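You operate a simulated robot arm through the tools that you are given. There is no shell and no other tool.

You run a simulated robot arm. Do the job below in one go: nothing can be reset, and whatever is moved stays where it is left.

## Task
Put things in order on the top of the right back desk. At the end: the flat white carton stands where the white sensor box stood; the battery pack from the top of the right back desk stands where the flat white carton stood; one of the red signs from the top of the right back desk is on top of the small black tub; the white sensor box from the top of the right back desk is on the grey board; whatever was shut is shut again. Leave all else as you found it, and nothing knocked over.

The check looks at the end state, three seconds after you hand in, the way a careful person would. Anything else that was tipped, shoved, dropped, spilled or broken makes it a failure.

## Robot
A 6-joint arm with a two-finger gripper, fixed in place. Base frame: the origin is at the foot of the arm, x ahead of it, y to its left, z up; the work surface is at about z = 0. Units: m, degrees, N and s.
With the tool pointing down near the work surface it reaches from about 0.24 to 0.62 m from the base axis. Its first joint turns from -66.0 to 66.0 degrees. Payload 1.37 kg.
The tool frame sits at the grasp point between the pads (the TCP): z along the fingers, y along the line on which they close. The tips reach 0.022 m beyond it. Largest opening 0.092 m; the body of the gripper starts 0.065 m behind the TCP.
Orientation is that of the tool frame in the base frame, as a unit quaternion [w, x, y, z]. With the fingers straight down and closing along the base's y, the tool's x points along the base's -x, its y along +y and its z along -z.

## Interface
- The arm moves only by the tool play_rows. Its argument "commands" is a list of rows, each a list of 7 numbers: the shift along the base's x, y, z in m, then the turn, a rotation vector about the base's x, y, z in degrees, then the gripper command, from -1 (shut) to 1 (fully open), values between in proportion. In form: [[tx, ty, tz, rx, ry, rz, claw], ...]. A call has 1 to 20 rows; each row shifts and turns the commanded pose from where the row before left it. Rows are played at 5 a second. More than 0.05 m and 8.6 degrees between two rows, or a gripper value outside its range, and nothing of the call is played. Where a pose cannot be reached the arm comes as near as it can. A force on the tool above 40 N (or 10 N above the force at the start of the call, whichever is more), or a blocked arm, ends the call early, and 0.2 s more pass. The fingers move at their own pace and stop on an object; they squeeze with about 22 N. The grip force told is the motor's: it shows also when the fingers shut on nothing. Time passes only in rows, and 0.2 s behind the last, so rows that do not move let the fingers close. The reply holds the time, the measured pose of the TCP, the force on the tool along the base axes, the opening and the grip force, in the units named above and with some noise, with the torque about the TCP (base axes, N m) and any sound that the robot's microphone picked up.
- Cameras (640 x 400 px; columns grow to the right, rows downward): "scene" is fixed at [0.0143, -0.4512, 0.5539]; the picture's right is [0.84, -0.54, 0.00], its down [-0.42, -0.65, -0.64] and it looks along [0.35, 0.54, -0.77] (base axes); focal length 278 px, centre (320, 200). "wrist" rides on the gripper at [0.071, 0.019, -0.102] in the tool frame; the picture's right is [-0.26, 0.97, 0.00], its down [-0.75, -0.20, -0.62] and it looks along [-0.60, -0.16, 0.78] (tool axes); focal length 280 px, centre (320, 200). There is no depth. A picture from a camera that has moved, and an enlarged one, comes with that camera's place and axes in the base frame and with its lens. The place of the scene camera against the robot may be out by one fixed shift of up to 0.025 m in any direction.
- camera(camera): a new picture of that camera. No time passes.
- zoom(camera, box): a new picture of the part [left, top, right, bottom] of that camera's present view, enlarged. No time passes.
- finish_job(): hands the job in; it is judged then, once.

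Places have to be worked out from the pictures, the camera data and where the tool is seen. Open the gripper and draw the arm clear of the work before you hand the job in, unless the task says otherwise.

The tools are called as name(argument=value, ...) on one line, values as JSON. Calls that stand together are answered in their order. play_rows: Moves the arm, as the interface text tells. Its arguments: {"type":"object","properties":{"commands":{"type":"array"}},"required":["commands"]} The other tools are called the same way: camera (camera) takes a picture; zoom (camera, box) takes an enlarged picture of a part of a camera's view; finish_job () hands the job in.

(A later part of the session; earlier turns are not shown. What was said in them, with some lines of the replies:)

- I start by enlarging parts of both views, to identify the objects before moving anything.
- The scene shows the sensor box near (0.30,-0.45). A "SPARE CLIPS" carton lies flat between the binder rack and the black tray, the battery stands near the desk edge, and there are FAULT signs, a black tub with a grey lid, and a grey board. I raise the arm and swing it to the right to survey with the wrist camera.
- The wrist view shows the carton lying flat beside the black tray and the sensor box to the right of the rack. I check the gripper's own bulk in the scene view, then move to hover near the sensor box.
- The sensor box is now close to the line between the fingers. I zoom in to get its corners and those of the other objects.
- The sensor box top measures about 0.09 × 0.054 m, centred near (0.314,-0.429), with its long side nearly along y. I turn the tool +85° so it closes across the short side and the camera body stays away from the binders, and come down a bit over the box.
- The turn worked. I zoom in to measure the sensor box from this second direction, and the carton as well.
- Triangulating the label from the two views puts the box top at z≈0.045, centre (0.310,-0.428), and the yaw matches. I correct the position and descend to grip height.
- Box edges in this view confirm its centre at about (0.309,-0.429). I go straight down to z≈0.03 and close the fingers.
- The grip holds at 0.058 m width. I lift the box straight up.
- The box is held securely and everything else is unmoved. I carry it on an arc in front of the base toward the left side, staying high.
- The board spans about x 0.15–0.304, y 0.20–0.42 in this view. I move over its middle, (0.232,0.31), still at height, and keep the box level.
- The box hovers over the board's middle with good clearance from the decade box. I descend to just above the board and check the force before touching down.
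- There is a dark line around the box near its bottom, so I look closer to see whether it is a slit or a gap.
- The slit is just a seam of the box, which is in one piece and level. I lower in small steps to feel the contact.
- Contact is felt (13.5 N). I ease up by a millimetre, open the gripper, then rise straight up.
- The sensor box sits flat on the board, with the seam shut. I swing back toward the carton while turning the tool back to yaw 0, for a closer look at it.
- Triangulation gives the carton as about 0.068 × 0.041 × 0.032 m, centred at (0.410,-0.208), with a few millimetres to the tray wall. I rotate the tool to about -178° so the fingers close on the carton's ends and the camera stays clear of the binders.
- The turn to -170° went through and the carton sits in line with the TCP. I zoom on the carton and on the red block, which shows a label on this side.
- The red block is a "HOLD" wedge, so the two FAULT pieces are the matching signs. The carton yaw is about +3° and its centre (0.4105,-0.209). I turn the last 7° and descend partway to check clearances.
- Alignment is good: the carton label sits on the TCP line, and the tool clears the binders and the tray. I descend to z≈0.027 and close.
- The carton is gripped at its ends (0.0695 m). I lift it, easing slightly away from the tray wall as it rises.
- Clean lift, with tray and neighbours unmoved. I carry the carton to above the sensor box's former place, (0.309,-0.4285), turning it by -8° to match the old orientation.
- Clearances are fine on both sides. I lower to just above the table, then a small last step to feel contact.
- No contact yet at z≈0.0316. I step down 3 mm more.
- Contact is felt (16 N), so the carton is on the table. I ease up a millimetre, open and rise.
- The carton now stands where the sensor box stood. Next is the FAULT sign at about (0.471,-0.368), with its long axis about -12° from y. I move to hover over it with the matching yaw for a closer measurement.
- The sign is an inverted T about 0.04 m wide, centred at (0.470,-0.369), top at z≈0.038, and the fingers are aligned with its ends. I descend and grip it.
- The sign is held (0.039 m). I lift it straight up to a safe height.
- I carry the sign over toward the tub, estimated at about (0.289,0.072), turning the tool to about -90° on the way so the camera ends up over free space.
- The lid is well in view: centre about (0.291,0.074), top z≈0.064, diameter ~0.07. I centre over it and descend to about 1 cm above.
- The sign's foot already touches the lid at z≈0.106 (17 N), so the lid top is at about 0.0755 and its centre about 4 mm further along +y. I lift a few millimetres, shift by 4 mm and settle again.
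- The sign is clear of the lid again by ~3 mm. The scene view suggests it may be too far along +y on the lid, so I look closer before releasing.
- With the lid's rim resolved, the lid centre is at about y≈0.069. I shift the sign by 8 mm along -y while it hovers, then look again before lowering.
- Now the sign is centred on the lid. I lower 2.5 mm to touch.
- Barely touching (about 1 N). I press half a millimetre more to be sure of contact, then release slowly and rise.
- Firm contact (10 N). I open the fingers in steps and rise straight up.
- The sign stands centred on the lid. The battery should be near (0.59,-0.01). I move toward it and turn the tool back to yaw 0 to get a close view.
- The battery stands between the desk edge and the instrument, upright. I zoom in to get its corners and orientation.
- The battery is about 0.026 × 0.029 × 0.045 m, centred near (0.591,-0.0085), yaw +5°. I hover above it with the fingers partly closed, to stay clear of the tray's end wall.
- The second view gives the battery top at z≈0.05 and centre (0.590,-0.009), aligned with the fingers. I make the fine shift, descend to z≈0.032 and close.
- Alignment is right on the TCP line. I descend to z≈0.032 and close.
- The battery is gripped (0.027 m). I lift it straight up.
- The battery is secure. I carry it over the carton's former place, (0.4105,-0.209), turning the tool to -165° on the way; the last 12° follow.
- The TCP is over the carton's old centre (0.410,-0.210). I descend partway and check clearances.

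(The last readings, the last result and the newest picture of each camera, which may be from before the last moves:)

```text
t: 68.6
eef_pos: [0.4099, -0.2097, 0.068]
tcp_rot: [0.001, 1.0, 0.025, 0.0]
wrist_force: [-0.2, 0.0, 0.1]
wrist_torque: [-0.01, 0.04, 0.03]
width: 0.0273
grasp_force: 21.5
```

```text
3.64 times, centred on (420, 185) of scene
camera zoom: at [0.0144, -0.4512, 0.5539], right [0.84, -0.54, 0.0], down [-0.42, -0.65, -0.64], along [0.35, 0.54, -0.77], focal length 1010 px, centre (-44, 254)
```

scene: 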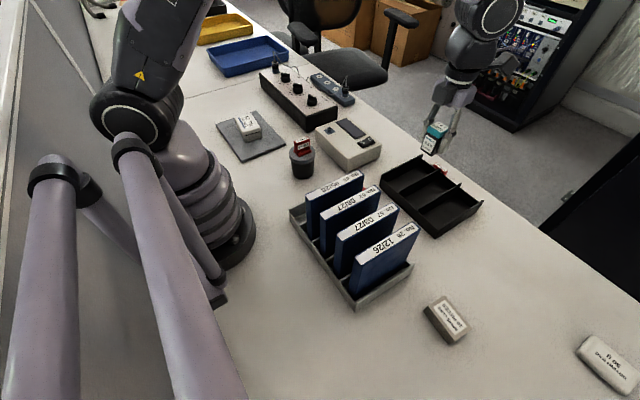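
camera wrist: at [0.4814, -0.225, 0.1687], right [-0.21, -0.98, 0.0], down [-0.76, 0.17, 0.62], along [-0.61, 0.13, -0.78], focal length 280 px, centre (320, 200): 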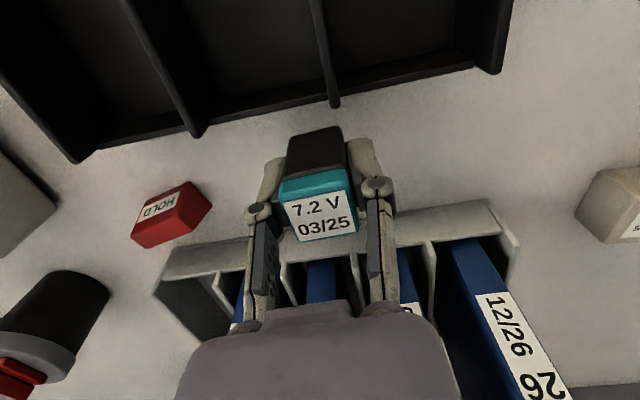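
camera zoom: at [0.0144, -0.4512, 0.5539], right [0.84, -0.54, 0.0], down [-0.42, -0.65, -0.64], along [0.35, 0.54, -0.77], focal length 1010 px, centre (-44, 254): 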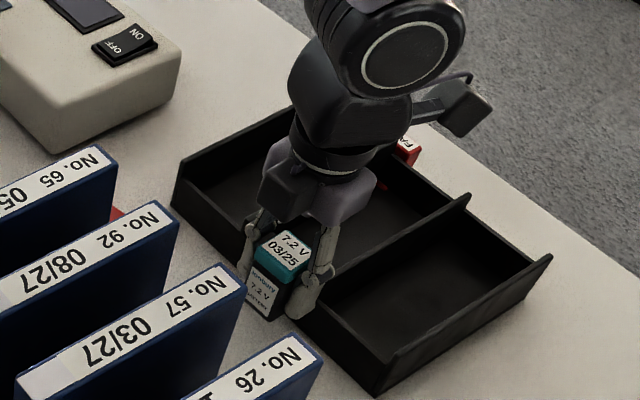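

Clear of the tray wall and the binders. I lower to just above the table.

play_rows(commands=[[0, 0, -0.02, 0, 0, 0, -1], [0, 0, -0.01, 0, 0, 0, -1], [0, 0, -0.003, 0, 0, 0, -1], [0, 0, 0, 0, 0, 0, -1]])

```text
t: 69.6
eef_pos: [0.4104, -0.21, 0.0338]
tcp_rot: [0.0, 1.0, 0.024, 0.0]
wrist_force: [-0.2, -0.2, -0.7]
wrist_torque: [-0.02, 0.02, -0.01]
width: 0.0272
grasp_force: 22.0
```

No contact yet. I lower another 2 mm in small steps.

play_rows(commands=[[0, 0, -0.001, 0, 0, 0, -1], [0, 0, -0.001, 0, 0, 0, -1], [0, 0, 0, 0, 0, 0, -1]])

```text
t: 70.4
eef_pos: [0.4097, -0.2098, 0.0335]
tcp_rot: [0.0, 1.0, 0.024, 0.0]
wrist_force: [-0.7, 0.2, -1.2]
wrist_torque: [0.02, -0.02, -0.03]
width: 0.0271
grasp_force: 22.1
```

play_rows(commands=[[0, 0, -0.001, 0, 0, 0, -1], [0, 0, 0, 0, 0, 0, -1]])

```text
t: 71.0
eef_pos: [0.4101, -0.2101, 0.033]
tcp_rot: [0.0, 1.0, 0.025, 0.0]
wrist_force: [-3.6, 4.2, 15.7]
wrist_torque: [0.13, 0.14, 0.0]
width: 0.0272
grasp_force: 22.0
```

Contact is felt (16 N), so the battery's foot is on the table. I ease up slightly, open in steps and rise straight up.

play_rows(commands=[[0, 0, 0.0007, 0, 0, 0, -1], [0, 0, 0, 0, 0, 0, -0.2], [0, 0, 0, 0, 0, 0, 0.2], [0, 0, 0, 0, 0, 0, 0.4], [0, 0, 0, 0, 0, 0, 0.4], [0, 0, 0.015, 0, 0, 0, 0.4], [0, 0, 0.03, 0, 0, 0, 0.4], [0, 0, 0.04, 0, 0, 0, 0.4], [0, 0, 0.045, 0, 0, 0, 0.4], [0, 0, 0.045, 0, 0, 0, 0.4], [0, 0, 0.04, 0, 0, 0, 0.4], [0, 0, 0, 0, 0, 0, 0.4]])

camera(camera="wrist")

zoom(camera="scene", box=[340, 130, 500, 240])

```text
t: 73.6
eef_pos: [0.4087, -0.2109, 0.2467]
tcp_rot: [0.0, 1.0, 0.025, 0.0]
wrist_force: [0.5, 0.7, -0.2]
wrist_torque: [0.0, -0.03, -0.02]
width: 0.0644
grasp_force: 0.1
```

```text
taken
camera wrist: at [0.4806, -0.225, 0.3491], right [-0.21, -0.98, 0.0], down [-0.76, 0.17, 0.63], along [-0.61, 0.13, -0.78], focal length 280 px, centre (320, 200)
```

wrist: 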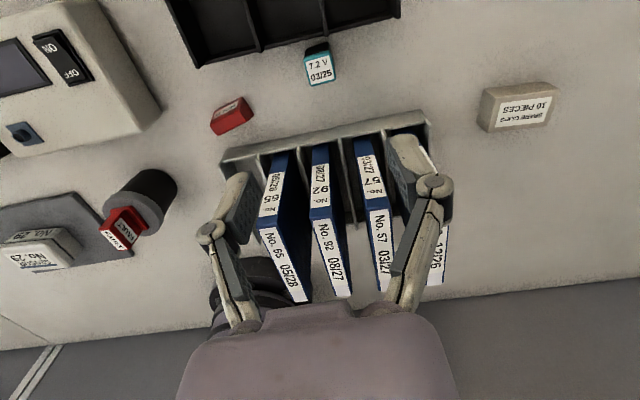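

```text
3.64 times, centred on (420, 185) of scene
camera zoom: at [0.0143, -0.4512, 0.5539], right [0.84, -0.54, 0.0], down [-0.42, -0.65, -0.64], along [0.35, 0.54, -0.77], focal length 1010 px, centre (-44, 254)
```

zoom: 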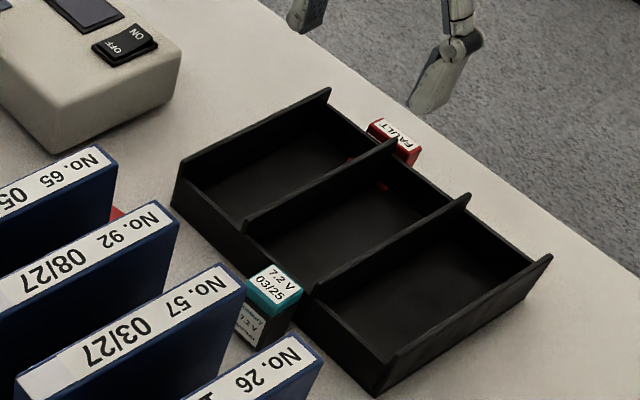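

The battery stands upright where the carton was. I open the gripper and draw the arm up and back toward its start pose, clear of the work.

play_rows(commands=[[0, 0, 0.04, 0, 0, 0, 1], [0, 0, 0.02, 0, 0, 8.5, 1], [-0.003, 0.015, 0, 0, 0, 8.5, 1], [-0.003, 0.015, 0, 0, 0, 8.5, 1], [-0.003, 0.015, 0, 0, 0, 8.5, 1], [-0.003, 0.015, 0, 0, 0, 8.5, 1], [-0.003, 0.015, 0, 0, 0, 8.5, 1], [-0.003, 0.015, 0, 0, 0, 8.5, 1], [-0.003, 0.015, 0, 0, 0, 8.5, 1], [-0.003, 0.015, 0, 0, 0, 8.5, 1], [-0.003, 0.015, 0, 0, 0, 8.5, 1], [-0.003, 0.015, 0, 0, 0, 8.5, 1], [-0.003, 0.015, 0, 0, 0, 8.5, 1], [-0.003, 0.015, 0, 0, 0, 8.5, 1], [-0.003, 0.015, 0, 0, 0, 8.5, 1], [-0.003, 0.015, 0, 0, 0, 8.5, 1], [0, 0.015, 0, 0, 0, 8.5, 1], [0, 0.015, 0, 0, 0, 8.5, 1], [0, 0.01, 0, 0, 0, 8.5, 1], [0, 0, 0, 0, 0, 8.5, 1]])

camera(camera="scene")

camera(camera="wrist")

```text
t: 77.8
eef_pos: [0.368, 0.0412, 0.307]
tcp_rot: [0.0, 0.135, 0.991, 0.0]
wrist_force: [1.1, 0.4, 0.9]
wrist_torque: [0.02, -0.02, 0.02]
width: 0.0922
grasp_force: 0.1
```

```text
taken
```

scene: 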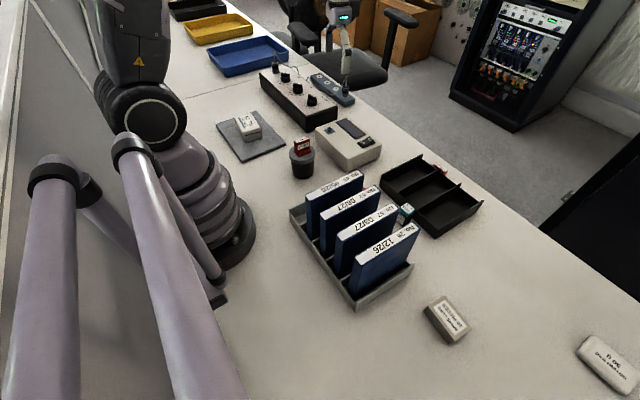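

```text
taken
camera wrist: at [0.3048, 0.0787, 0.4087], right [0.51, 0.86, 0.0], down [0.67, -0.4, 0.62], along [0.54, -0.32, -0.78], focal length 280 px, centre (320, 200)
```

wrist: 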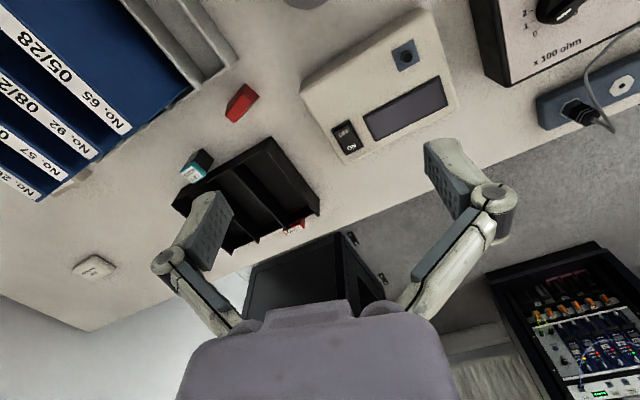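

The arm is clear with the gripper open. I make one last enlarged check of all placed objects before handing in.

zoom(camera="scene", box=[200, 90, 400, 200])

zoom(camera="scene", box=[360, 130, 520, 360])

```text
3.20 times, centred on (300, 145) of scene
camera zoom: at [0.0143, -0.4512, 0.5539], right [0.84, -0.54, 0.0], down [-0.42, -0.65, -0.64], along [0.35, 0.54, -0.77], focal length 889 px, centre (384, 376)
```

zoom: 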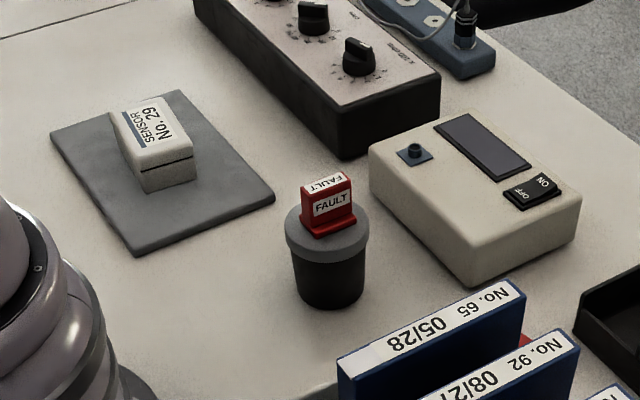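

```text
1.74 times, centred on (440, 245) of scene
camera zoom: at [0.0143, -0.4512, 0.5539], right [0.84, -0.54, 0.0], down [-0.42, -0.65, -0.64], along [0.35, 0.54, -0.77], focal length 483 px, centre (111, 122)
```

zoom: 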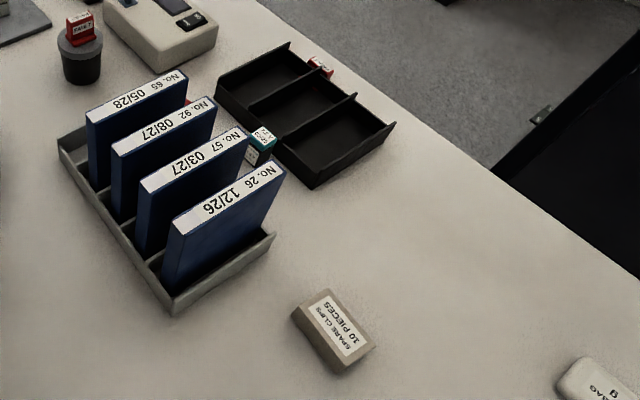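

Everything is in place: the sensor box is on the grey board, a FAULT sign stands on the tub's lid, the carton is where the sensor box was, and the battery is where the carton was. Nothing else has moved and the tub is still shut, so I hand in.

finish_job()

```text
The job is handed in.
```

I moved all four items and handed the job in; the check's result hasn't come back. In my last pictures nothing else had moved or tipped, and the tub's lid was still on.

- **White sensor box:** it lies flat in the middle of the grey board.
- **Flat white carton:** it stands where the sensor box stood, turned to match how the box had been lying. I took this to be the carton labelled "SPARE CLIPS 10 PIECES". The only other white item, a drying bag, is out of the arm's reach.
- **Battery pack:** it stands upright where the carton stood, between the binder rack and the black tray.
- **Red sign:** one of the two FAULT signs stands on the lid of the small black tub. I left the red block labelled "HOLD" alone, since it isn't one of the matching pair.

The gripper is open and the arm is clear of the work.
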